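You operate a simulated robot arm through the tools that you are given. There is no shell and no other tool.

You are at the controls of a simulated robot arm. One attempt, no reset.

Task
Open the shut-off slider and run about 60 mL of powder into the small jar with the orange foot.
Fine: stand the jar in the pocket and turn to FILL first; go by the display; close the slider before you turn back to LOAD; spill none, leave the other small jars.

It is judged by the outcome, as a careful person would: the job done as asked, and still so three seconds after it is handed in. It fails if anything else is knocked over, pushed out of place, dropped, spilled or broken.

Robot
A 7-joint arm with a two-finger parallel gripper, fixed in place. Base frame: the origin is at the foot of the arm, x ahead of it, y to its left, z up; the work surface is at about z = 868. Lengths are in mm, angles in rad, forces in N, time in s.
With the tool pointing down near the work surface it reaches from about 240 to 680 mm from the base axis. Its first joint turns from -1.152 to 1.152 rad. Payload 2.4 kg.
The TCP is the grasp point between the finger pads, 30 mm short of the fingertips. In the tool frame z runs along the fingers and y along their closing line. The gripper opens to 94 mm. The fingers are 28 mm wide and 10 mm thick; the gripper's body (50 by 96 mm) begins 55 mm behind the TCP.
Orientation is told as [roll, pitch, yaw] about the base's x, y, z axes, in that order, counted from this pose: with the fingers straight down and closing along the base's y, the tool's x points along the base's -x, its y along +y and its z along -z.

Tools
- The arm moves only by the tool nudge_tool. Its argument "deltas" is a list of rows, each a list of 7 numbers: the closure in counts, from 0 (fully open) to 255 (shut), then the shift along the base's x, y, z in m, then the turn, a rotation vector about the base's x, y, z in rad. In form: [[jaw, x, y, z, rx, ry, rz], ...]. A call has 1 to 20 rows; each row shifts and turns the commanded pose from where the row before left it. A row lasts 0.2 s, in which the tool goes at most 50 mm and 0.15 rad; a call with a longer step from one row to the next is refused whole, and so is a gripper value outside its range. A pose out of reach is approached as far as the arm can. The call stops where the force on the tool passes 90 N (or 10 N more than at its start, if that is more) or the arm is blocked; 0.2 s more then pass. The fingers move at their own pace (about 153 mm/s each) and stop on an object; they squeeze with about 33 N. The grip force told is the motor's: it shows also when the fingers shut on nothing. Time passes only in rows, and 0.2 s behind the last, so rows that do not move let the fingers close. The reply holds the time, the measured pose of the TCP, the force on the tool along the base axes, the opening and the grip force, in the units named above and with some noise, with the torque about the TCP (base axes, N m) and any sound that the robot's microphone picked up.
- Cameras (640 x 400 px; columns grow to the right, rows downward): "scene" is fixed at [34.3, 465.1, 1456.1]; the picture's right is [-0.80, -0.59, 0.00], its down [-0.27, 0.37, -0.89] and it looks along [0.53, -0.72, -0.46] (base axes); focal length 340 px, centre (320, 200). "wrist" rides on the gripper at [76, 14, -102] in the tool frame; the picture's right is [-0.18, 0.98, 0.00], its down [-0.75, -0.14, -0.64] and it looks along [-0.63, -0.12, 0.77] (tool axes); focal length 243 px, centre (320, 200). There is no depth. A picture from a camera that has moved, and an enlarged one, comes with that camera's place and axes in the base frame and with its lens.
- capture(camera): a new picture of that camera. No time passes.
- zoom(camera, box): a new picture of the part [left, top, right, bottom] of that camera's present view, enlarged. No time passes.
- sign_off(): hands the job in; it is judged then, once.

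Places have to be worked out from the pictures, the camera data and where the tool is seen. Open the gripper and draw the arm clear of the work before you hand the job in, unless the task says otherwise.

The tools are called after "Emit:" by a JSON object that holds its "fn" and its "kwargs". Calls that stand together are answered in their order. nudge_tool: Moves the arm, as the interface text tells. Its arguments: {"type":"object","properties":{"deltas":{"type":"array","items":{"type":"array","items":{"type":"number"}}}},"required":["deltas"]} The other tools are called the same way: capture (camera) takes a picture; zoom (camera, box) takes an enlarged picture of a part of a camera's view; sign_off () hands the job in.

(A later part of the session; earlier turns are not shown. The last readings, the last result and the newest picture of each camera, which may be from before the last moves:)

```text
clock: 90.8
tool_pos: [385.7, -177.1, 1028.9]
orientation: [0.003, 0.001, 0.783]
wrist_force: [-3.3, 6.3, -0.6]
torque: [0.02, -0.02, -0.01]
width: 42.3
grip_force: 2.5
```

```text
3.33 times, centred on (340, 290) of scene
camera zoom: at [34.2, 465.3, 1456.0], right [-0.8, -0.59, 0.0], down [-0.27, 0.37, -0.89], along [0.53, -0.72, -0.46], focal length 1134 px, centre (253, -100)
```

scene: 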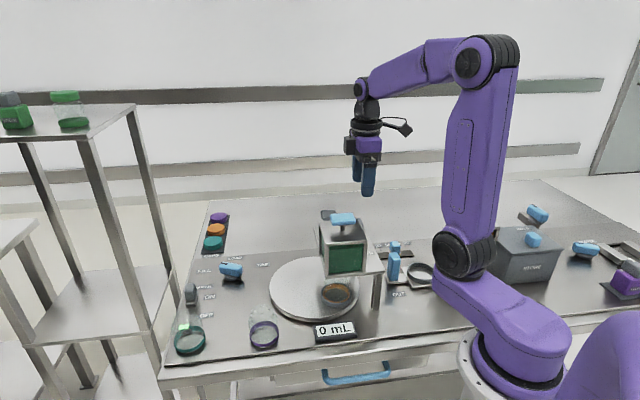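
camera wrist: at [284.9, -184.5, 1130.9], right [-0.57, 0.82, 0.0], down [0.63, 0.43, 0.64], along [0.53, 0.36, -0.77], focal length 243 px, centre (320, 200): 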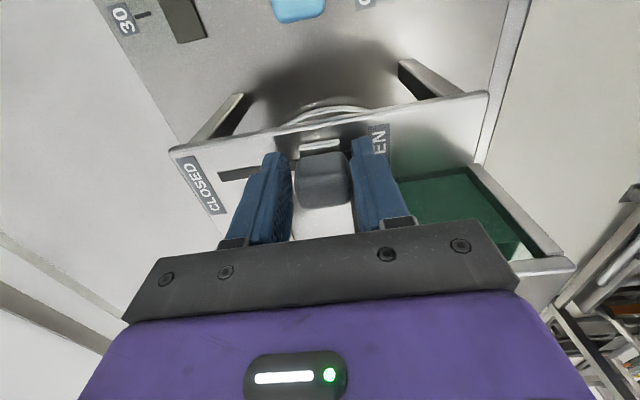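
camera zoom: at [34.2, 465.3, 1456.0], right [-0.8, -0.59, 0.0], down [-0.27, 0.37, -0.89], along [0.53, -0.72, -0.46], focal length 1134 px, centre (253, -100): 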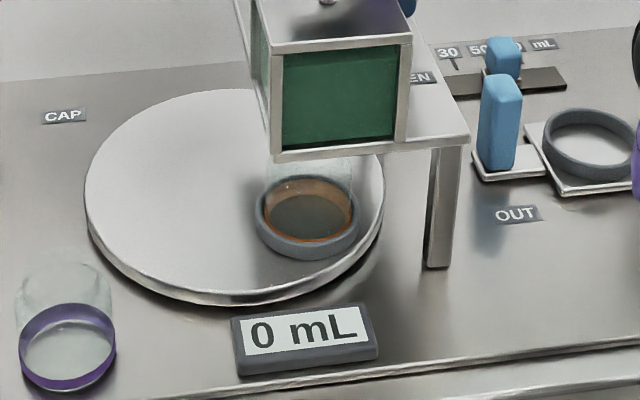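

The slider is at its CLOSED stop again. I'll release, rise well above the hopper, and look down at the T-handle.

Emit:
{"fn": "nudge_tool", "kwargs": {"deltas": [[130, -0.0008, 0.0008, 0, 0, 0, 0], [90, 0, 0, 0, 0, 0, 0], [60, 0, 0, 0.02, 0, 0, 0], [60, 0, 0, 0.04, 0, 0, 0], [60, 0, 0, 0.045, 0, 0, 0], [60, 0, 0, 0.045, 0, 0, 0], [60, 0, 0, 0.035, 0, 0, 0], [60, -0.012, 0.039, 0, 0, 0, 0], [60, -0.012, 0.039, 0, 0, 0, 0], [60, -0.012, 0.039, 0, 0, 0, 0], [60, 0, 0, 0, 0, 0, 0], [60, 0, 0, 0, 0, 0, 0]]}}

Emit:
{"fn": "capture", "kwargs": {"camera": "wrist"}}

Emit:
{"fn": "zoom", "kwargs": {"camera": "scene", "box": [290, 130, 400, 300]}}

```text
clock: 93.4
tool_pos: [347.2, -62.7, 1213.5]
orientation: [0.0, 0.002, 0.785]
wrist_force: [0.0, 0.3, 0.0]
torque: [-0.03, 0.04, 0.01]
width: 72.1
grip_force: 0.0
```

```text
taken
camera wrist: at [283.9, -105.7, 1316.5], right [-0.56, 0.83, 0.0], down [0.63, 0.43, 0.64], along [0.53, 0.36, -0.77], focal length 243 px, centre (320, 200)
```

wrist: 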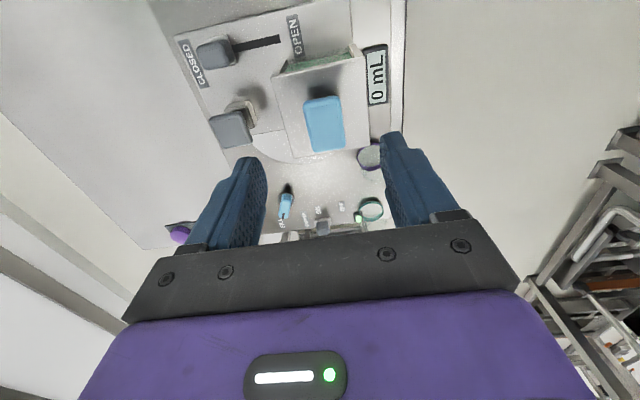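

```text
2.35 times, centred on (345, 215) of scene
camera zoom: at [34.3, 465.1, 1456.1], right [-0.8, -0.59, 0.0], down [-0.27, 0.37, -0.89], along [0.53, -0.72, -0.46], focal length 800 px, centre (261, 165)
```

zoom: 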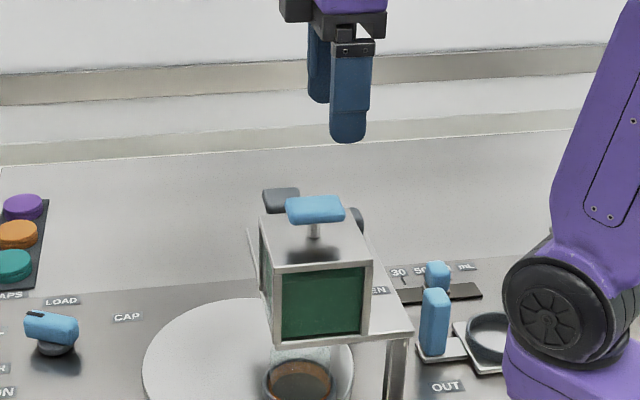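

Emit:
{"fn": "zoom", "kwargs": {"camera": "wrist", "box": [180, 10, 420, 180]}}

Emit:
{"fn": "zoom", "kwargs": {"camera": "wrist", "box": [270, 160, 400, 240]}}

```text
2.35 times, centred on (300, 95) of wrist
camera zoom: at [283.9, -105.7, 1316.5], right [-0.56, 0.83, 0.0], down [0.63, 0.43, 0.64], along [0.53, 0.36, -0.77], focal length 571 px, centre (367, 447)
```

zoom: 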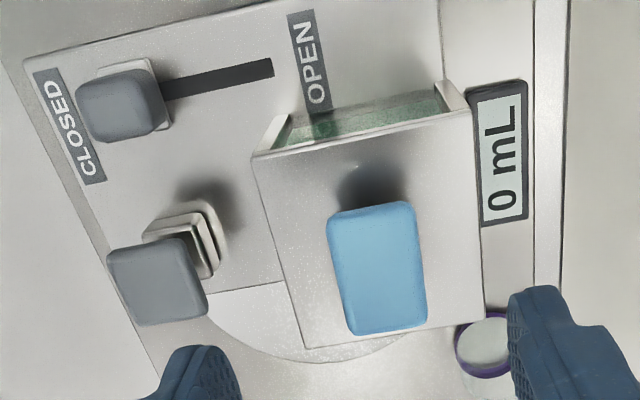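

```text
4.92 times, centred on (335, 200) of wrist
camera zoom: at [283.9, -105.7, 1316.5], right [-0.56, 0.83, 0.0], down [0.63, 0.43, 0.64], along [0.53, 0.36, -0.77], focal length 1194 px, centre (246, 200)
```

zoom: 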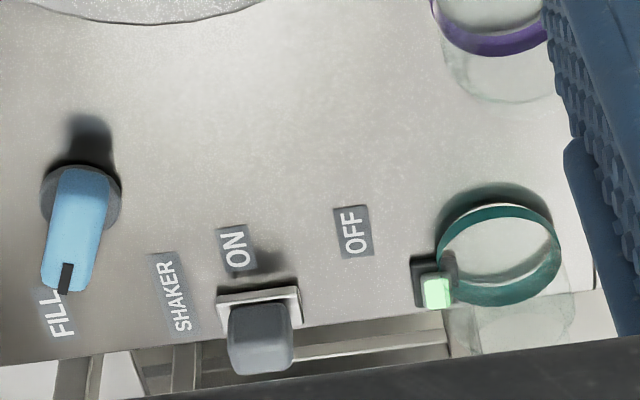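

The slider is closed, and the T-handle is centred at about (356.5, -50.6) with its top near z≈1103. I'll close the fingers, centre over it, and press gently downward to feel whether it is a plunger (the slider is shut, so nothing can run).

Emit:
{"fn": "nudge_tool", "kwargs": {"deltas": [[150, 0.0045, 0.0056, 0, 0, 0, 0], [255, 0.0045, 0.0056, 0, 0, 0, 0], [255, 0, 0, -0.03, 0, 0, 0], [255, 0, 0, -0.02, 0, 0, 0], [255, 0, 0, -0.01, 0, 0, 0], [255, 0, 0, 0, 0, 0, 0]]}}

Emit:
{"fn": "capture", "kwargs": {"camera": "wrist"}}

Emit:
{"fn": "zoom", "kwargs": {"camera": "scene", "box": [290, 130, 400, 300]}}

```text
clock: 94.8
tool_pos: [357.8, -48.3, 1151.4]
orientation: [0.001, 0.0, 0.786]
wrist_force: [0.3, 0.5, 0.1]
torque: [0.01, -0.02, 0.02]
width: 0.0
grip_force: 33.0
```

```text
taken
camera wrist: at [294.0, -92.6, 1255.3], right [-0.57, 0.82, 0.0], down [0.63, 0.43, 0.64], along [0.53, 0.36, -0.77], focal length 243 px, centre (320, 200)
```

wrist: 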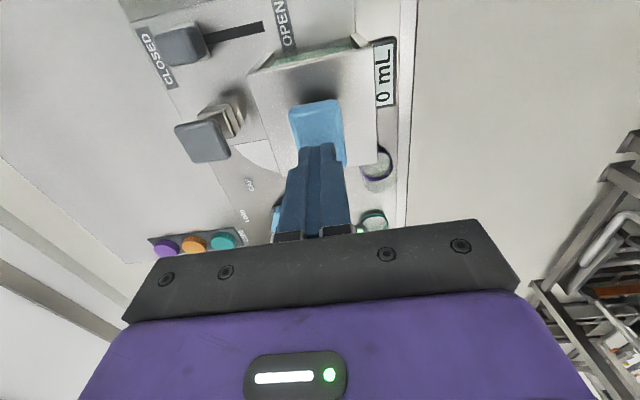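

```text
2.35 times, centred on (345, 215) of scene
camera zoom: at [34.3, 465.1, 1456.1], right [-0.8, -0.59, 0.0], down [-0.27, 0.37, -0.89], along [0.53, -0.72, -0.46], focal length 800 px, centre (261, 165)
```

zoom: 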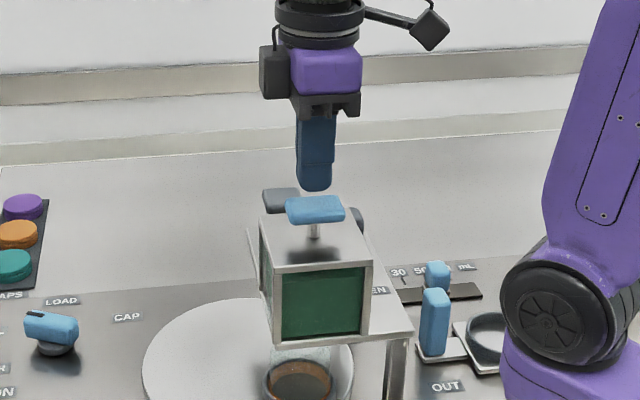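

The closed fingertips are centred about 18 mm above the T-handle. I'll lower gently to contact.

Emit:
{"fn": "nudge_tool", "kwargs": {"deltas": [[255, 0, 0, -0.008, 0, 0, 0], [255, 0, 0, -0.005, 0, 0, 0], [255, 0, 0, -0.002, 0, 0, 0], [255, 0, 0, 0, 0, 0, 0]]}}

Emit:
{"fn": "nudge_tool", "kwargs": {"deltas": [[255, 0, 0, -0.0015, 0, 0, 0], [255, 0, 0, 0, 0, 0, 0]]}}

```text
clock: 95.8
tool_pos: [357.2, -48.7, 1138.1]
orientation: [-0.001, 0.001, 0.785]
wrist_force: [-0.5, -0.5, -0.8]
torque: [-0.02, 0.02, 0.04]
width: 0.2
grip_force: 33.1
```

```text
clock: 96.4
tool_pos: [356.6, -50.7, 1135.8]
orientation: [0.0, 0.001, 0.786]
wrist_force: [0.7, -0.3, 0.1]
torque: [-0.01, -0.03, -0.01]
width: 0.0
grip_force: 33.5
```

Emit:
{"fn": "nudge_tool", "kwargs": {"deltas": [[255, 0, 0, -0.002, 0, 0, 0], [255, 0, 0, 0, 0, 0, 0]]}}

Emit:
{"fn": "nudge_tool", "kwargs": {"deltas": [[255, 0, 0, -0.002, 0, 0, 0], [255, 0, 0, 0, 0, 0, 0]]}}

Emit:
{"fn": "zoom", "kwargs": {"camera": "scene", "box": [310, 190, 380, 240]}}

```text
clock: 97.0
tool_pos: [356.3, -49.6, 1134.4]
orientation: [-0.001, -0.002, 0.786]
wrist_force: [0.6, -0.7, 1.9]
torque: [0.03, 0.0, 0.01]
width: 0.3
grip_force: 33.1
```

```text
clock: 97.6
tool_pos: [357.5, -49.0, 1132.7]
orientation: [0.0, -0.001, 0.786]
wrist_force: [-2.0, 0.3, 1.8]
torque: [0.0, 0.02, 0.01]
width: 0.1
grip_force: 33.4
```

```text
8.00 times, centred on (345, 215) of scene
camera zoom: at [34.2, 465.1, 1456.1], right [-0.8, -0.59, 0.0], down [-0.27, 0.37, -0.89], along [0.53, -0.72, -0.46], focal length 2721 px, centre (120, 80)
```

zoom: 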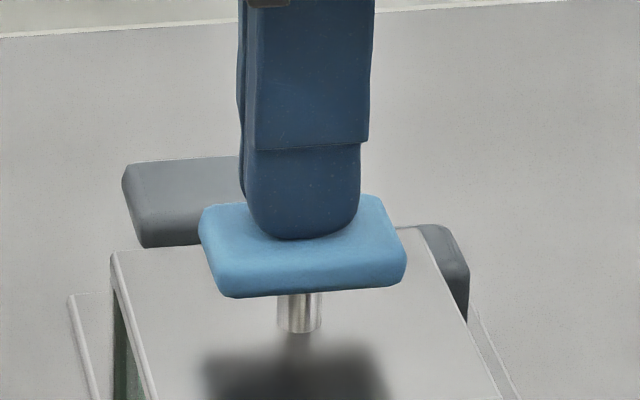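

Contact, and it gives way with only about 2 N, so the T-handle is a vertical plunger. I'll press it further in small steps, watching the force and display.

Emit:
{"fn": "nudge_tool", "kwargs": {"deltas": [[255, 0, 0, -0.003, 0, 0, 0], [255, 0, 0, -0.002, 0, 0, 0], [255, 0, 0, 0, 0, 0, 0]]}}

Emit:
{"fn": "zoom", "kwargs": {"camera": "scene", "box": [290, 190, 400, 350]}}

```text
clock: 98.4
tool_pos: [357.5, -48.1, 1126.9]
orientation: [0.0, 0.0, 0.785]
wrist_force: [1.2, 0.9, 4.3]
torque: [0.02, -0.06, 0.03]
width: 0.0
grip_force: 32.7
heard: click
```

```text
2.50 times, centred on (345, 270) of scene
camera zoom: at [34.3, 465.1, 1456.1], right [-0.8, -0.59, 0.0], down [-0.27, 0.37, -0.89], along [0.53, -0.72, -0.46], focal length 850 px, centre (258, 25)
```

zoom: 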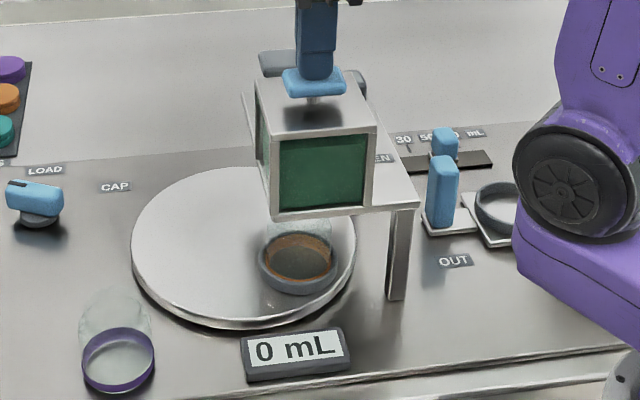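

A click was heard and the handle is springy at about 4 N, so this plunger acts like a bridge-breaker or a dosing stroke. I'll release it and see whether it returns, then check whether powder now runs when I open the slider under control.

Emit:
{"fn": "nudge_tool", "kwargs": {"deltas": [[255, 0, 0, 0.01, 0, 0, 0], [255, 0, 0, 0.03, 0, 0, 0], [255, 0, 0, 0.04, 0, 0, 0], [200, 0, 0, 0, 0, 0, 0]]}}

Emit:
{"fn": "zoom", "kwargs": {"camera": "scene", "box": [290, 190, 400, 350]}}

Emit:
{"fn": "zoom", "kwargs": {"camera": "scene", "box": [310, 190, 380, 240]}}

```text
clock: 99.4
tool_pos: [358.3, -46.8, 1208.5]
orientation: [0.0, -0.001, 0.784]
wrist_force: [0.8, 0.1, 1.3]
torque: [0.0, 0.0, -0.02]
width: 20.3
grip_force: 0.1
```

```text
2.50 times, centred on (345, 270) of scene
camera zoom: at [34.3, 465.1, 1456.1], right [-0.8, -0.59, 0.0], down [-0.27, 0.37, -0.89], along [0.53, -0.72, -0.46], focal length 850 px, centre (258, 25)
```

zoom: 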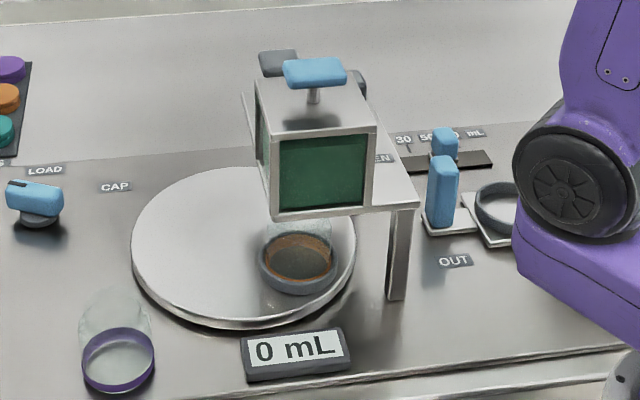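

```text
8.00 times, centred on (345, 215) of scene
camera zoom: at [34.3, 465.1, 1456.1], right [-0.8, -0.59, 0.0], down [-0.27, 0.37, -0.89], along [0.53, -0.72, -0.46], focal length 2721 px, centre (120, 80)
```

zoom: 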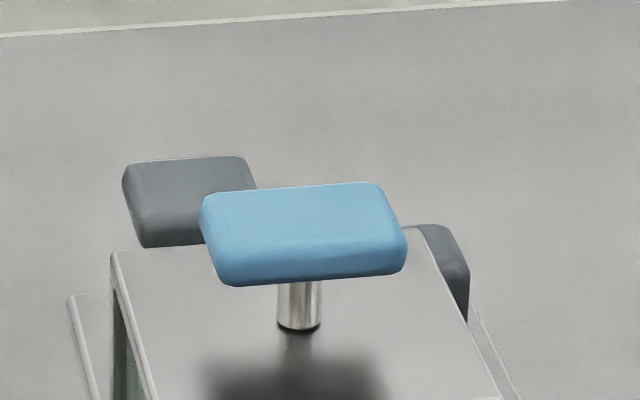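

The handle springs back up. Now I'll go back to the slider and open it slowly to see whether powder runs.

Emit:
{"fn": "nudge_tool", "kwargs": {"deltas": [[60, 0.007, -0.033, 0, 0, 0, 0], [60, 0.007, -0.033, 0, 0, 0, 0], [60, 0.007, -0.033, 0, 0, 0, 0], [60, 0.006, -0.029, 0, 0, 0, 0], [60, 0, 0, -0.045, 0, 0, 0], [60, 0, 0, -0.045, 0, 0, 0], [60, 0, 0, -0.045, 0, 0, 0], [60, 0, 0, -0.012, 0, 0, 0], [60, 0, 0, 0, 0, 0, 0]]}}

Emit:
{"fn": "zoom", "kwargs": {"camera": "wrist", "box": [200, 60, 440, 240]}}

```text
clock: 101.4
tool_pos: [386.5, -175.4, 1063.5]
orientation: [0.001, 0.001, 0.784]
wrist_force: [0.1, 0.6, 0.1]
torque: [0.01, -0.02, 0.0]
width: 71.8
grip_force: 0.1
```

```text
2.22 times, centred on (320, 150) of wrist
camera zoom: at [322.4, -219.0, 1167.0], right [-0.56, 0.83, 0.0], down [0.63, 0.43, 0.64], along [0.53, 0.36, -0.77], focal length 539 px, centre (320, 311)
```

zoom: 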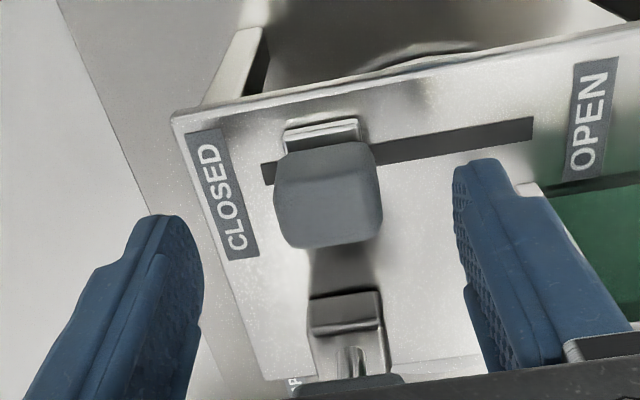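

Emit:
{"fn": "nudge_tool", "kwargs": {"deltas": [[60, -0.0018, -0.0004, -0.012, 0, 0, 0], [60, 0, 0, -0.014, 0, 0, 0], [60, 0, 0, -0.009, 0, 0, 0], [110, 0, 0, 0, 0, 0, 0], [140, 0, 0, 0, 0, 0, 0], [150, 0, 0, 0, 0, 0, 0]]}}

Emit:
{"fn": "zoom", "kwargs": {"camera": "wrist", "box": [200, 60, 440, 240]}}

Emit:
{"fn": "zoom", "kwargs": {"camera": "scene", "box": [280, 230, 400, 350]}}

```text
clock: 102.8
tool_pos: [384.2, -176.3, 1027.9]
orientation: [0.0, 0.0, 0.785]
wrist_force: [-0.7, 0.4, -0.6]
torque: [0.0, 0.01, 0.05]
width: 39.4
grip_force: 0.2
```

```text
2.22 times, centred on (320, 150) of wrist
camera zoom: at [320.6, -220.5, 1130.2], right [-0.57, 0.82, 0.0], down [0.63, 0.43, 0.64], along [0.53, 0.36, -0.77], focal length 539 px, centre (320, 311)
```

zoom: 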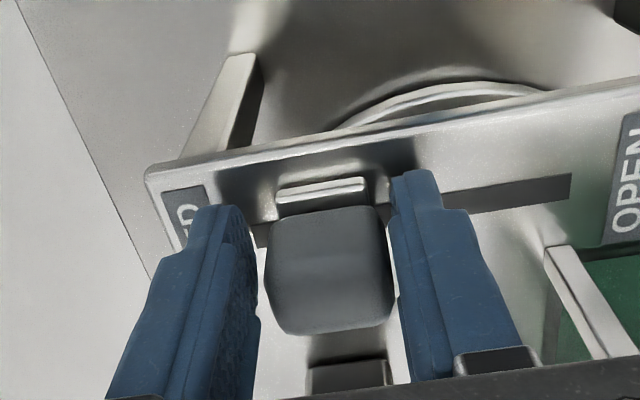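

```text
3.33 times, centred on (340, 290) of scene
camera zoom: at [34.3, 465.1, 1456.1], right [-0.8, -0.59, 0.0], down [-0.27, 0.37, -0.89], along [0.53, -0.72, -0.46], focal length 1134 px, centre (253, -100)
```

zoom: 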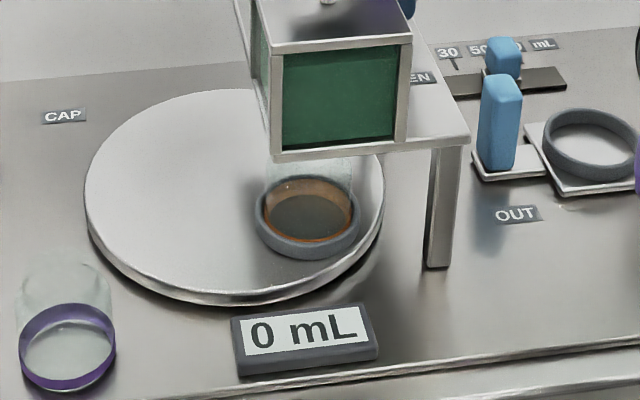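

Straddling the slider again at 0 mL; I'll open in small steps.

Emit:
{"fn": "nudge_tool", "kwargs": {"deltas": [[150, -0.0035, 0.0035, 0, 0, 0, 0], [150, -0.0035, 0.0035, 0, 0, 0, 0]]}}

Emit:
{"fn": "zoom", "kwargs": {"camera": "scene", "box": [300, 260, 380, 350]}}

```text
clock: 103.4
tool_pos: [376.1, -170.5, 1025.6]
orientation: [0.001, 0.0, 0.788]
wrist_force: [0.3, -0.1, -0.9]
torque: [0.01, -0.01, 0.0]
width: 38.6
grip_force: 0.1
```

```text
4.44 times, centred on (340, 305) of scene
camera zoom: at [34.3, 465.1, 1456.1], right [-0.8, -0.59, 0.0], down [-0.27, 0.37, -0.89], along [0.53, -0.72, -0.46], focal length 1512 px, centre (231, -267)
```

zoom: 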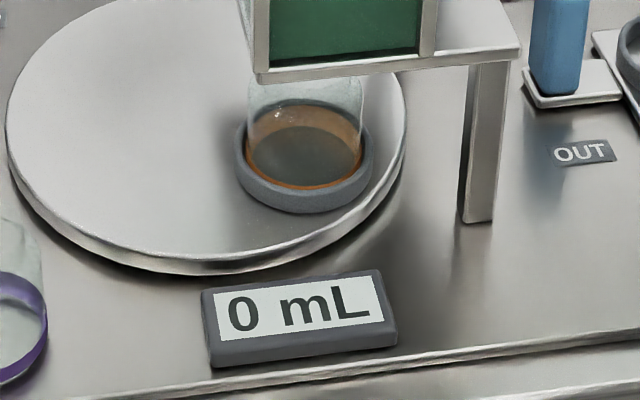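

Emit:
{"fn": "nudge_tool", "kwargs": {"deltas": [[150, -0.003, 0.003, 0.001, 0, 0, 0]]}}

Emit:
{"fn": "zoom", "kwargs": {"camera": "scene", "box": [300, 260, 380, 350]}}

```text
clock: 103.8
tool_pos: [373.6, -168.9, 1025.4]
orientation: [-0.001, 0.0, 0.786]
wrist_force: [0.6, -0.3, 0.9]
torque: [0.0, 0.0, -0.05]
width: 39.2
grip_force: 0.3
```

```text
4.44 times, centred on (340, 305) of scene
camera zoom: at [34.3, 465.1, 1456.1], right [-0.8, -0.59, 0.0], down [-0.27, 0.37, -0.89], along [0.53, -0.72, -0.46], focal length 1512 px, centre (231, -267)
```

zoom: 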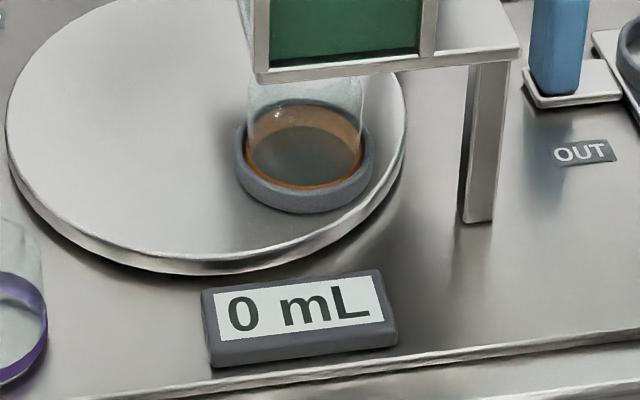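

Emit:
{"fn": "nudge_tool", "kwargs": {"deltas": [[150, -0.003, 0.003, 0.001, 0, 0, 0]]}}

Emit:
{"fn": "zoom", "kwargs": {"camera": "scene", "box": [300, 260, 380, 350]}}

```text
clock: 104.2
tool_pos: [370.9, -165.4, 1027.2]
orientation: [0.0, -0.001, 0.786]
wrist_force: [-0.1, -0.6, -0.1]
torque: [0.01, 0.0, -0.02]
width: 38.9
grip_force: 0.8
```

```text
4.44 times, centred on (340, 305) of scene
camera zoom: at [34.3, 465.1, 1456.1], right [-0.8, -0.59, 0.0], down [-0.27, 0.37, -0.89], along [0.53, -0.72, -0.46], focal length 1512 px, centre (231, -267)
```

zoom: 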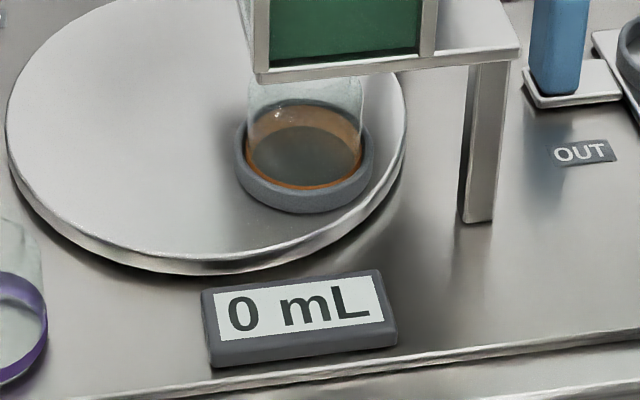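

Emit:
{"fn": "nudge_tool", "kwargs": {"deltas": [[150, -0.0035, 0.0035, 0.0005, 0, 0, 0]]}}

Emit:
{"fn": "zoom", "kwargs": {"camera": "scene", "box": [300, 260, 380, 350]}}

```text
clock: 104.6
tool_pos: [366.1, -160.7, 1028.4]
orientation: [0.0, 0.001, 0.787]
wrist_force: [0.3, 0.5, -0.4]
torque: [-0.03, -0.01, 0.02]
width: 38.8
grip_force: 0.4
```

```text
4.44 times, centred on (340, 305) of scene
camera zoom: at [34.3, 465.1, 1456.1], right [-0.8, -0.59, 0.0], down [-0.27, 0.37, -0.89], along [0.53, -0.72, -0.46], focal length 1512 px, centre (231, -267)
```

zoom: 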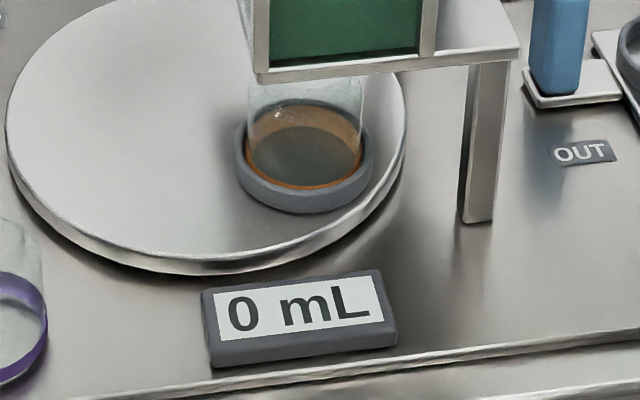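

Emit:
{"fn": "nudge_tool", "kwargs": {"deltas": [[150, -0.0035, 0.0035, 0, 0, 0, 0]]}}

Emit:
{"fn": "zoom", "kwargs": {"camera": "scene", "box": [300, 260, 380, 350]}}

```text
clock: 105.0
tool_pos: [362.3, -157.3, 1028.5]
orientation: [0.0, 0.001, 0.786]
wrist_force: [0.2, -0.1, -0.4]
torque: [0.0, -0.02, -0.01]
width: 38.9
grip_force: 0.1
```

```text
4.44 times, centred on (340, 305) of scene
camera zoom: at [34.3, 465.1, 1456.1], right [-0.8, -0.59, 0.0], down [-0.27, 0.37, -0.89], along [0.53, -0.72, -0.46], focal length 1512 px, centre (231, -267)
```

zoom: 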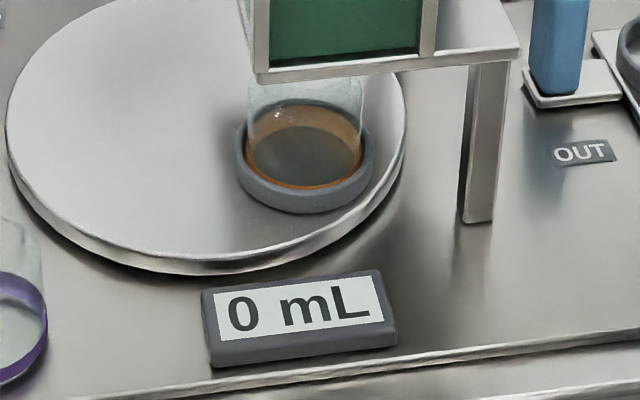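

Emit:
{"fn": "nudge_tool", "kwargs": {"deltas": [[150, -0.0035, 0.0035, 0, 0, 0, 0]]}}

Emit:
{"fn": "zoom", "kwargs": {"camera": "scene", "box": [300, 260, 380, 350]}}

```text
clock: 105.4
tool_pos: [359.8, -153.4, 1028.0]
orientation: [-0.001, -0.001, 0.786]
wrist_force: [0.6, -0.4, 0.5]
torque: [0.02, -0.06, 0.0]
width: 39.0
grip_force: 0.1
```

```text
4.44 times, centred on (340, 305) of scene
camera zoom: at [34.3, 465.1, 1456.1], right [-0.8, -0.59, 0.0], down [-0.27, 0.37, -0.89], along [0.53, -0.72, -0.46], focal length 1512 px, centre (231, -267)
```

zoom: 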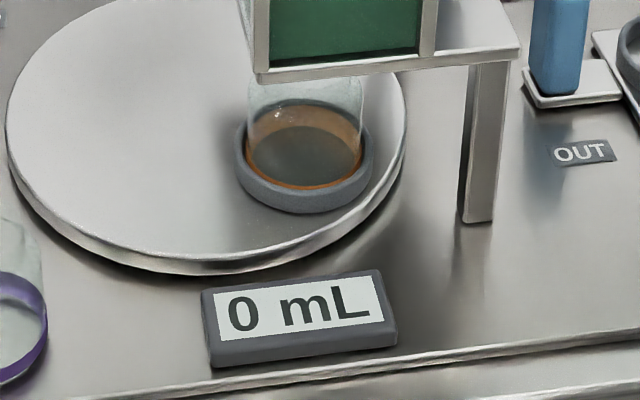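

Emit:
{"fn": "nudge_tool", "kwargs": {"deltas": [[150, -0.0035, 0.0035, 0, 0, 0, 0]]}}

Emit:
{"fn": "zoom", "kwargs": {"camera": "scene", "box": [300, 260, 380, 350]}}

```text
clock: 105.8
tool_pos: [356.0, -149.7, 1027.0]
orientation: [0.0, -0.001, 0.788]
wrist_force: [0.4, -0.7, -1.1]
torque: [0.02, 0.01, 0.01]
width: 38.8
grip_force: 0.2
```

```text
4.44 times, centred on (340, 305) of scene
camera zoom: at [34.3, 465.1, 1456.1], right [-0.8, -0.59, 0.0], down [-0.27, 0.37, -0.89], along [0.53, -0.72, -0.46], focal length 1512 px, centre (231, -267)
```

zoom: 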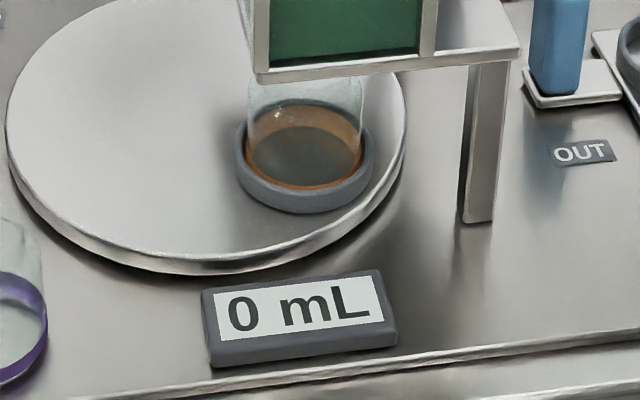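

Emit:
{"fn": "nudge_tool", "kwargs": {"deltas": [[150, -0.0035, 0.0035, 0, 0, 0, 0]]}}

Emit:
{"fn": "zoom", "kwargs": {"camera": "scene", "box": [300, 260, 380, 350]}}

```text
clock: 106.2
tool_pos: [352.6, -146.0, 1027.8]
orientation: [0.002, -0.002, 0.787]
wrist_force: [0.5, 1.3, 0.9]
torque: [-0.02, -0.01, 0.0]
width: 39.1
grip_force: 0.1
```

```text
4.44 times, centred on (340, 305) of scene
camera zoom: at [34.3, 465.1, 1456.1], right [-0.8, -0.59, 0.0], down [-0.27, 0.37, -0.89], along [0.53, -0.72, -0.46], focal length 1512 px, centre (231, -267)
```

zoom: 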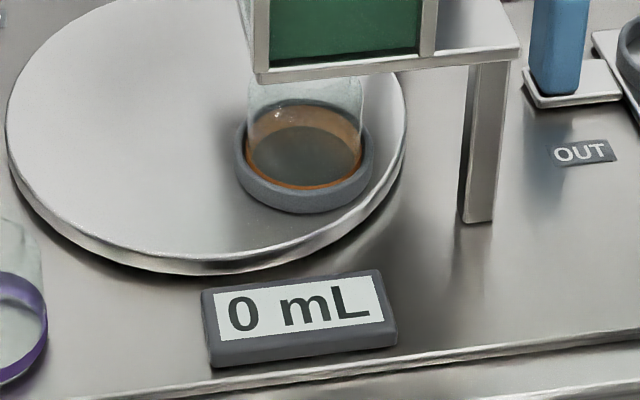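

Emit:
{"fn": "nudge_tool", "kwargs": {"deltas": [[150, -0.0025, 0.0025, 0, 0, 0, 0]]}}

Emit:
{"fn": "nudge_tool", "kwargs": {"deltas": [[150, -0.0017, 0.0017, 0, 0, 0, 0]]}}

Emit:
{"fn": "zoom", "kwargs": {"camera": "scene", "box": [300, 260, 380, 350]}}

Emit:
{"fn": "zoom", "kwargs": {"camera": "wrist", "box": [200, 60, 440, 240]}}

```text
clock: 106.6
tool_pos: [348.5, -144.2, 1027.2]
orientation: [0.003, 0.0, 0.787]
wrist_force: [-2.5, 0.3, 0.4]
torque: [0.03, 0.02, 0.01]
width: 39.4
grip_force: 0.8
```

```text
clock: 107.0
tool_pos: [347.1, -142.1, 1027.5]
orientation: [0.0, 0.001, 0.783]
wrist_force: [-0.5, -0.1, 0.5]
torque: [-0.02, 0.01, -0.01]
width: 39.0
grip_force: 0.4
```

```text
4.44 times, centred on (340, 305) of scene
camera zoom: at [34.3, 465.1, 1456.1], right [-0.8, -0.59, 0.0], down [-0.27, 0.37, -0.89], along [0.53, -0.72, -0.46], focal length 1512 px, centre (231, -267)
```

zoom: 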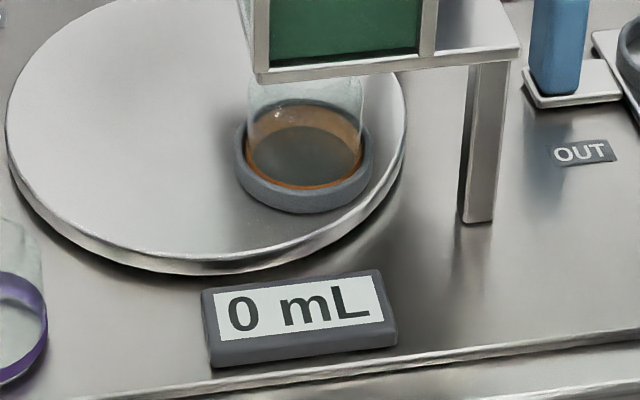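

```text
2.22 times, centred on (320, 150) of wrist
camera zoom: at [283.7, -186.2, 1131.2], right [-0.57, 0.82, 0.0], down [0.63, 0.43, 0.64], along [0.53, 0.36, -0.77], focal length 539 px, centre (320, 311)
```

zoom: 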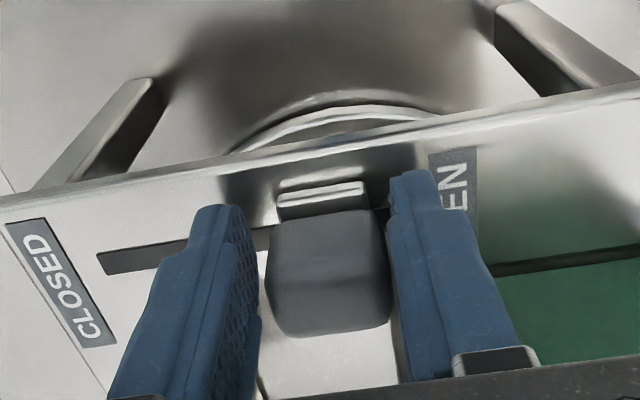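

The slider is in the OPEN detent and still 0 mL, so powder doesn't free-flow. The plunger on top likely runs the powder. I'll leave the slider open, go to the T-handle, and press once while reading the display, ready to come straight back and close.

Emit:
{"fn": "nudge_tool", "kwargs": {"deltas": [[120, 0, 0, 0, 0, 0, 0], [70, 0, 0, 0, 0, 0, 0], [60, 0, 0, 0.03, 0, 0, 0], [60, 0, 0, 0.045, 0, 0, 0], [60, 0, 0, 0.045, 0, 0, 0], [60, 0, 0, 0.035, 0, 0, 0], [100, 0.003, 0.03, 0, 0, 0, 0], [200, 0.003, 0.032, 0, 0, 0, 0], [255, 0.003, 0.032, 0, 0, 0, 0], [255, 0, 0, 0, 0, 0, 0]]}}

Emit:
{"fn": "capture", "kwargs": {"camera": "wrist"}}

Emit:
{"fn": "zoom", "kwargs": {"camera": "scene", "box": [290, 190, 400, 350]}}

```text
clock: 109.2
tool_pos: [356.3, -49.7, 1182.5]
orientation: [0.001, -0.001, 0.785]
wrist_force: [0.0, 0.4, -0.3]
torque: [0.01, 0.01, -0.02]
width: 0.0
grip_force: 32.8
```

```text
taken
camera wrist: at [291.7, -93.6, 1286.7], right [-0.57, 0.82, 0.0], down [0.63, 0.43, 0.64], along [0.53, 0.36, -0.77], focal length 243 px, centre (320, 200)
```

wrist: 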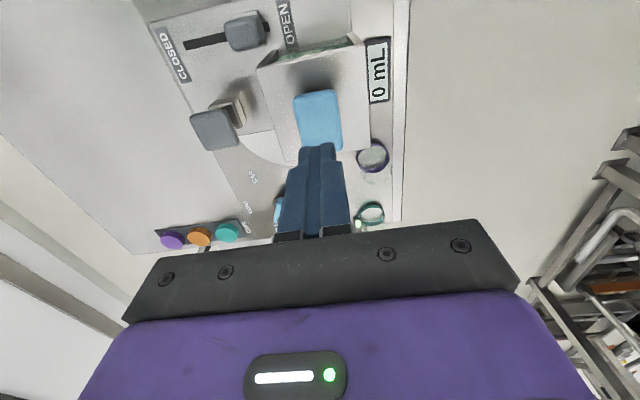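

```text
2.50 times, centred on (345, 270) of scene
camera zoom: at [34.3, 465.1, 1456.1], right [-0.8, -0.59, 0.0], down [-0.27, 0.37, -0.89], along [0.53, -0.72, -0.46], focal length 850 px, centre (258, 25)
```

zoom: 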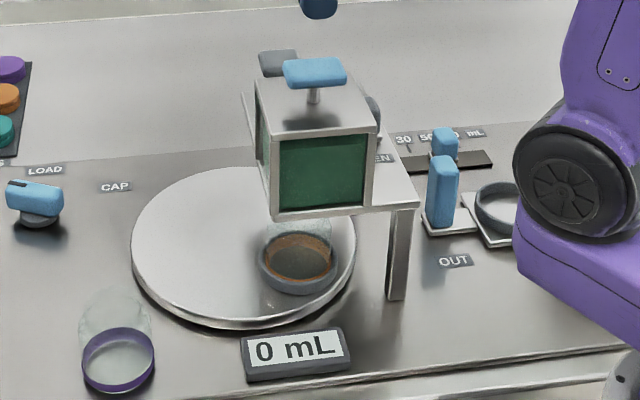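

The slider stands at OPEN and the display is 0. I'll lower to just above the handle, then press one stroke and read the display.

Emit:
{"fn": "nudge_tool", "kwargs": {"deltas": [[255, 0.0005, 0, -0.02, 0, 0, 0], [255, 0, 0, -0.018, 0, 0, 0], [255, 0, 0, -0.008, 0, 0, 0], [255, 0, 0, 0, 0, 0, 0]]}}

Emit:
{"fn": "nudge_tool", "kwargs": {"deltas": [[255, 0, 0, -0.006, 0, 0, 0], [255, 0, 0, -0.005, 0, 0, 0]]}}

Emit:
{"fn": "zoom", "kwargs": {"camera": "scene", "box": [290, 190, 400, 350]}}

```text
clock: 110.2
tool_pos: [357.2, -50.5, 1137.0]
orientation: [0.0, 0.0, 0.786]
wrist_force: [-0.6, -1.0, -0.9]
torque: [-0.02, 0.04, 0.0]
width: 0.0
grip_force: 33.5
```

```text
clock: 110.8
tool_pos: [357.7, -49.5, 1126.1]
orientation: [0.0, 0.001, 0.786]
wrist_force: [-0.2, -1.5, 3.6]
torque: [-0.08, 0.01, 0.02]
width: 0.0
grip_force: 33.3
heard: click
```

```text
2.50 times, centred on (345, 270) of scene
camera zoom: at [34.3, 465.0, 1456.1], right [-0.8, -0.59, 0.0], down [-0.27, 0.37, -0.89], along [0.53, -0.72, -0.46], focal length 850 px, centre (258, 25)
```

zoom: 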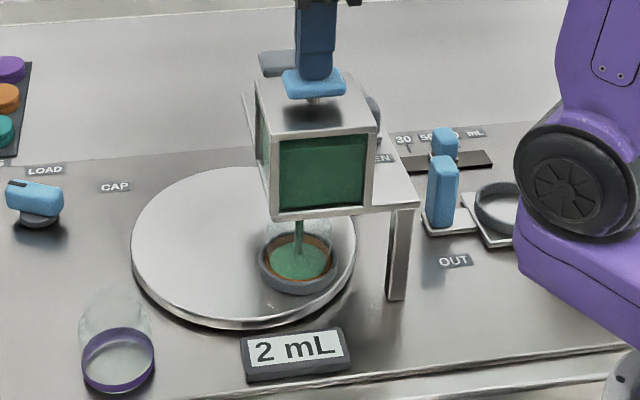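

Powder is running into the jar (2 mL). I'll release the handle and see whether the flow continues on its own.

Emit:
{"fn": "nudge_tool", "kwargs": {"deltas": [[255, 0, 0, 0.04, 0, 0, 0]]}}

Emit:
{"fn": "zoom", "kwargs": {"camera": "scene", "box": [290, 190, 400, 350]}}

```text
clock: 111.2
tool_pos: [356.1, -48.3, 1165.6]
orientation: [0.001, -0.001, 0.786]
wrist_force: [-1.2, -0.8, 1.0]
torque: [0.01, -0.03, -0.03]
width: 0.0
grip_force: 33.3
```

```text
2.50 times, centred on (345, 270) of scene
camera zoom: at [34.3, 465.1, 1456.1], right [-0.8, -0.59, 0.0], down [-0.27, 0.37, -0.89], along [0.53, -0.72, -0.46], focal length 850 px, centre (258, 25)
```

zoom: 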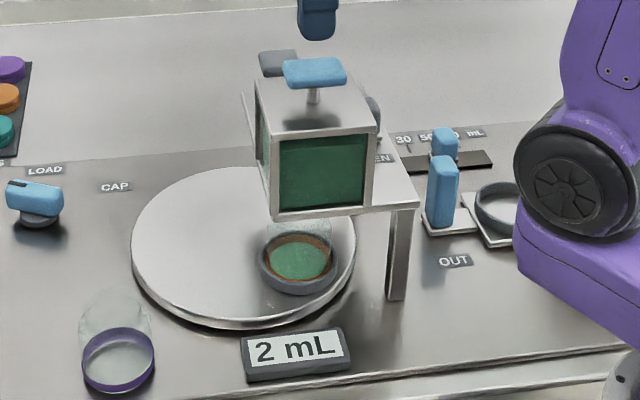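

The flow stops when the handle is released: it's a hold-to-run plunger. I'll press and hold for short periods, reading the display, until about 60 mL.

Emit:
{"fn": "nudge_tool", "kwargs": {"deltas": [[255, 0, 0, -0.028, 0, 0, 0], [255, 0, 0, -0.012, 0, 0, 0], [255, 0, 0, 0, 0, 0, 0]]}}

Emit:
{"fn": "zoom", "kwargs": {"camera": "scene", "box": [290, 190, 400, 350]}}

```text
clock: 112.0
tool_pos: [357.7, -48.4, 1126.1]
orientation: [-0.001, 0.0, 0.786]
wrist_force: [-2.1, -0.3, 5.0]
torque: [0.0, 0.06, -0.01]
width: 0.0
grip_force: 32.9
heard: click
```

```text
2.50 times, centred on (345, 270) of scene
camera zoom: at [34.2, 465.1, 1456.1], right [-0.8, -0.59, 0.0], down [-0.27, 0.37, -0.89], along [0.53, -0.72, -0.46], focal length 850 px, centre (258, 25)
```

zoom: 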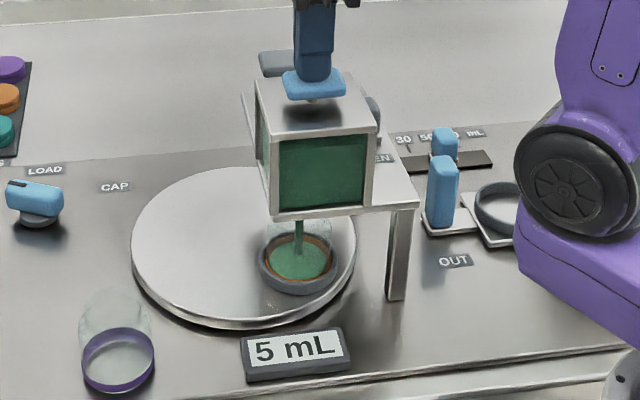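

5 mL and running at a gentle rate. I'll hold and watch.

Emit:
{"fn": "nudge_tool", "kwargs": {"deltas": [[255, 0, 0, 0, 0, 0, 0], [255, 0, 0, 0, 0, 0, 0], [255, 0, 0, 0, 0, 0, 0]]}}

Emit:
{"fn": "zoom", "kwargs": {"camera": "scene", "box": [290, 190, 400, 350]}}

```text
clock: 112.8
tool_pos: [358.5, -48.5, 1125.2]
orientation: [0.002, 0.0, 0.785]
wrist_force: [-0.3, 0.2, 3.0]
torque: [-0.02, 0.03, 0.02]
width: 0.0
grip_force: 32.6
```

```text
2.50 times, centred on (345, 270) of scene
camera zoom: at [34.2, 465.1, 1456.1], right [-0.8, -0.59, 0.0], down [-0.27, 0.37, -0.89], along [0.53, -0.72, -0.46], focal length 850 px, centre (258, 25)
```

zoom: 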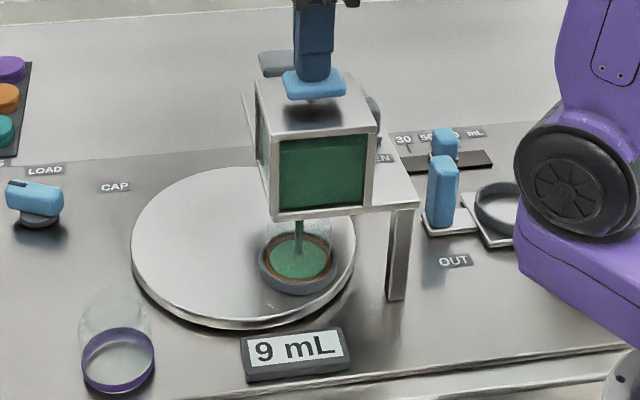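

Rate is about 5 mL/s (9 mL now). I'll hold about 4 s and re-read.

Emit:
{"fn": "nudge_tool", "kwargs": {"deltas": [[255, 0, 0, 0, 0, 0, 0], [255, 0, 0, 0, 0, 0, 0], [255, 0, 0, 0, 0, 0, 0], [255, 0, 0, 0, 0, 0, 0], [255, 0, 0, 0, 0, 0, 0], [255, 0, 0, 0, 0, 0, 0], [255, 0, 0, 0, 0, 0, 0], [255, 0, 0, 0, 0, 0, 0], [255, 0, 0, 0, 0, 0, 0], [255, 0, 0, 0, 0, 0, 0], [255, 0, 0, 0, 0, 0, 0], [255, 0, 0, 0, 0, 0, 0], [255, 0, 0, 0, 0, 0, 0], [255, 0, 0, 0, 0, 0, 0], [255, 0, 0, 0, 0, 0, 0], [255, 0, 0, 0, 0, 0, 0], [255, 0, 0, 0, 0, 0, 0], [255, 0, 0, 0, 0, 0, 0], [255, 0, 0, 0, 0, 0, 0]]}}

Emit:
{"fn": "zoom", "kwargs": {"camera": "scene", "box": [290, 190, 400, 350]}}

```text
clock: 116.8
tool_pos: [358.3, -47.4, 1125.1]
orientation: [0.0, 0.0, 0.785]
wrist_force: [1.9, 1.0, 4.1]
torque: [-0.02, -0.03, -0.01]
width: 0.0
grip_force: 33.2
```

```text
2.50 times, centred on (345, 270) of scene
camera zoom: at [34.3, 465.1, 1456.1], right [-0.8, -0.59, 0.0], down [-0.27, 0.37, -0.89], along [0.53, -0.72, -0.46], focal length 850 px, centre (258, 25)
```

zoom: 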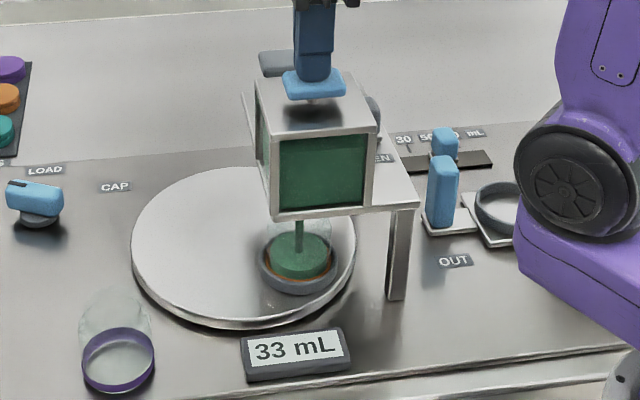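

33 mL, at about 6 mL/s. I'll hold another 2.8 s (about +17).

Emit:
{"fn": "nudge_tool", "kwargs": {"deltas": [[255, 0, 0, 0, 0, 0, 0], [255, 0, 0, 0, 0, 0, 0], [255, 0, 0, 0, 0, 0, 0], [255, 0, 0, 0, 0, 0, 0], [255, 0, 0, 0, 0, 0, 0], [255, 0, 0, 0, 0, 0, 0], [255, 0, 0, 0, 0, 0, 0], [255, 0, 0, 0, 0, 0, 0], [255, 0, 0, 0, 0, 0, 0], [255, 0, 0, 0, 0, 0, 0], [255, 0, 0, 0, 0, 0, 0], [255, 0, 0, 0, 0, 0, 0], [255, 0, 0, 0, 0, 0, 0]]}}

Emit:
{"fn": "zoom", "kwargs": {"camera": "scene", "box": [290, 190, 400, 350]}}

```text
clock: 119.6
tool_pos: [359.2, -48.4, 1125.3]
orientation: [0.001, 0.0, 0.784]
wrist_force: [1.3, 0.4, 4.3]
torque: [-0.01, -0.03, -0.03]
width: 0.1
grip_force: 33.2
```

```text
2.50 times, centred on (345, 270) of scene
camera zoom: at [34.3, 465.1, 1456.1], right [-0.8, -0.59, 0.0], down [-0.27, 0.37, -0.89], along [0.53, -0.72, -0.46], focal length 850 px, centre (258, 25)
```

zoom: 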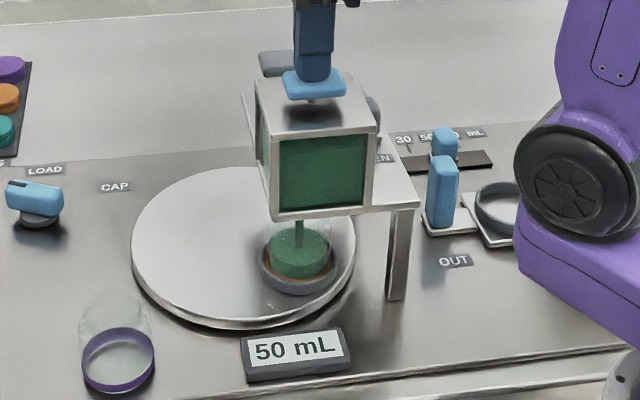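

50 mL. I'll hold 1.4 s more and release in the same call, aiming at about 59-60.

Emit:
{"fn": "nudge_tool", "kwargs": {"deltas": [[255, 0, 0, 0, 0, 0, 0], [255, 0, 0, 0, 0, 0, 0], [255, 0, 0, 0, 0, 0, 0], [255, 0, 0, 0, 0, 0, 0], [255, 0, 0, 0, 0, 0, 0], [255, 0, 0, 0, 0, 0, 0], [255, 0, 0, 0, 0, 0, 0], [255, 0, 0, 0.04, 0, 0, 0]]}}

Emit:
{"fn": "zoom", "kwargs": {"camera": "scene", "box": [290, 190, 400, 350]}}

```text
clock: 121.4
tool_pos: [357.9, -46.7, 1166.1]
orientation: [0.002, 0.002, 0.786]
wrist_force: [-0.6, 0.6, -0.8]
torque: [0.0, 0.02, -0.02]
width: 0.0
grip_force: 33.0
```

```text
2.50 times, centred on (345, 270) of scene
camera zoom: at [34.3, 465.1, 1456.1], right [-0.8, -0.59, 0.0], down [-0.27, 0.37, -0.89], along [0.53, -0.72, -0.46], focal length 850 px, centre (258, 25)
```

zoom: 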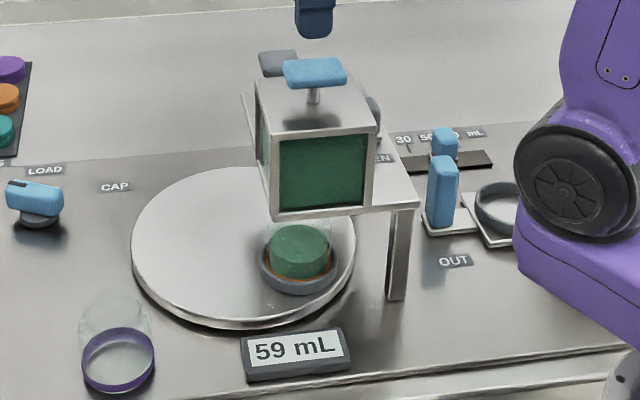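

59 mL and the flow has stopped; that is about 60, so I'll leave it. Now I'll go back to the slider at its OPEN position to close it.

Emit:
{"fn": "nudge_tool", "kwargs": {"deltas": [[255, 0, 0, 0.02, 0, 0, 0], [150, -0.0033, -0.032, 0, 0, 0, 0], [60, -0.0033, -0.032, 0, 0, 0, 0], [60, -0.0033, -0.032, 0, 0, 0, 0], [60, 0, 0, 0, 0, 0, 0], [60, 0, 0, -0.04, 0, 0, 0], [60, 0, 0, -0.045, 0, 0, 0], [60, 0, 0, -0.03, 0, 0, 0], [60, 0, 0, 0, 0, 0, 0]]}}

Emit:
{"fn": "zoom", "kwargs": {"camera": "wrist", "box": [200, 60, 440, 240]}}

Emit:
{"fn": "zoom", "kwargs": {"camera": "scene", "box": [290, 150, 430, 350]}}

```text
clock: 123.4
tool_pos: [347.0, -147.1, 1070.2]
orientation: [0.0, 0.0, 0.785]
wrist_force: [-0.2, -0.8, 0.1]
torque: [-0.01, -0.01, 0.03]
width: 71.7
grip_force: 0.1
```

```text
2.22 times, centred on (320, 150) of wrist
camera zoom: at [284.0, -191.7, 1173.9], right [-0.57, 0.82, 0.0], down [0.63, 0.43, 0.64], along [0.53, 0.36, -0.77], focal length 539 px, centre (320, 311)
```

zoom: 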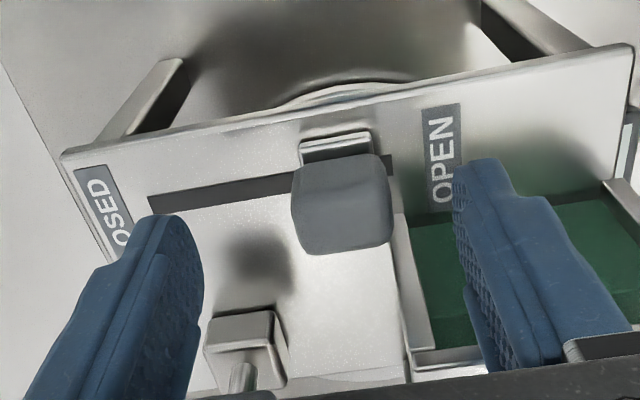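

```text
2.00 times, centred on (360, 250) of scene
camera zoom: at [34.3, 465.1, 1456.1], right [-0.8, -0.59, 0.0], down [-0.27, 0.37, -0.89], along [0.53, -0.72, -0.46], focal length 680 px, centre (240, 100)
```

zoom: 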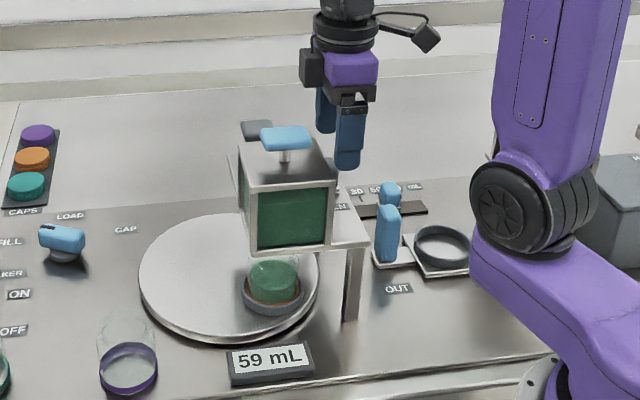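

The block is about 5 mm ahead along the slot; I'll align by (-0.4, +6.0) mm, descend, and straddle it.

Emit:
{"fn": "nudge_tool", "kwargs": {"deltas": [[60, -0.0004, 0.006, 0, 0, 0, 0], [60, 0, 0, -0.015, 0, 0, 0], [60, 0, 0, -0.015, 0, 0, 0], [60, 0, 0, -0.012, 0, 0, 0], [60, 0, 0, 0, 0, 0, 0]]}}

Emit:
{"fn": "zoom", "kwargs": {"camera": "wrist", "box": [200, 60, 440, 240]}}

```text
clock: 124.6
tool_pos: [348.0, -138.9, 1029.4]
orientation: [0.001, 0.001, 0.785]
wrist_force: [0.2, -0.3, -0.1]
torque: [-0.01, 0.01, -0.04]
width: 71.7
grip_force: 0.0
```

```text
2.22 times, centred on (320, 150) of wrist
camera zoom: at [283.8, -183.6, 1132.3], right [-0.57, 0.82, 0.0], down [0.63, 0.43, 0.64], along [0.53, 0.36, -0.77], focal length 539 px, centre (320, 311)
```

zoom: 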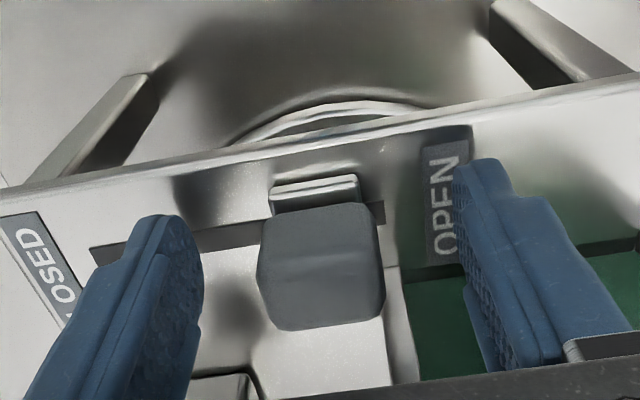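

Aligned. I'll narrow the fingers around the block and push it to CLOSED.

Emit:
{"fn": "nudge_tool", "kwargs": {"deltas": [[110, 0, 0, 0, 0, 0, 0], [145, 0, 0, 0, 0, 0, 0], [150, 0, 0, 0, 0, 0, 0], [150, 0.006, -0.006, 0, 0, 0, 0], [150, 0.006, -0.006, 0, 0, 0, 0], [150, 0.006, -0.006, 0, 0, 0, 0], [150, 0.006, -0.006, 0, 0, 0, 0], [150, 0.006, -0.006, 0, 0, 0, 0], [150, 0.005, -0.005, 0, 0, 0, 0], [150, 0.0025, -0.0025, 0, 0, 0, 0], [150, 0, 0, 0, 0, 0, 0]]}}

Emit:
{"fn": "zoom", "kwargs": {"camera": "wrist", "box": [200, 60, 440, 240]}}

Emit:
{"fn": "zoom", "kwargs": {"camera": "scene", "box": [290, 190, 400, 350]}}

```text
clock: 127.0
tool_pos: [384.7, -175.6, 1027.7]
orientation: [0.0, 0.0, 0.786]
wrist_force: [-2.0, 1.7, 0.6]
torque: [-0.01, -0.03, 0.03]
width: 39.6
grip_force: 0.9
```

```text
2.22 times, centred on (320, 150) of wrist
camera zoom: at [321.4, -219.9, 1131.4], right [-0.57, 0.82, 0.0], down [0.63, 0.43, 0.64], along [0.53, 0.36, -0.77], focal length 539 px, centre (320, 311)
```

zoom: 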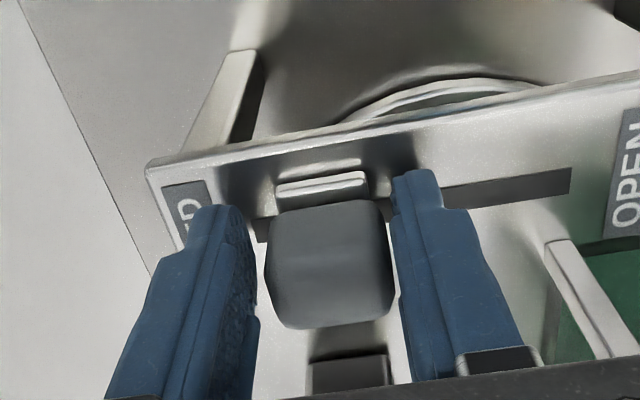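

```text
2.50 times, centred on (345, 270) of scene
camera zoom: at [34.3, 465.1, 1456.1], right [-0.8, -0.59, 0.0], down [-0.27, 0.37, -0.89], along [0.53, -0.72, -0.46], focal length 850 px, centre (258, 25)
```

zoom: 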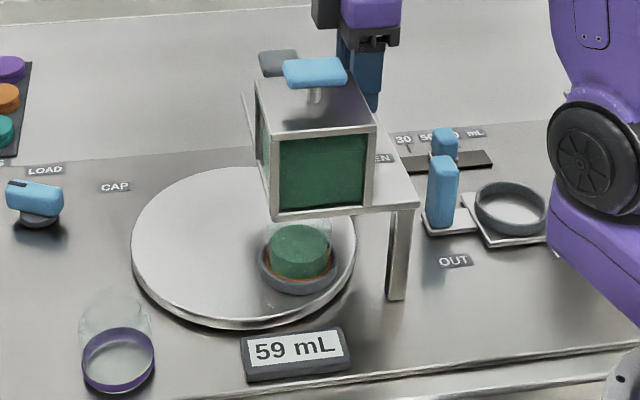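

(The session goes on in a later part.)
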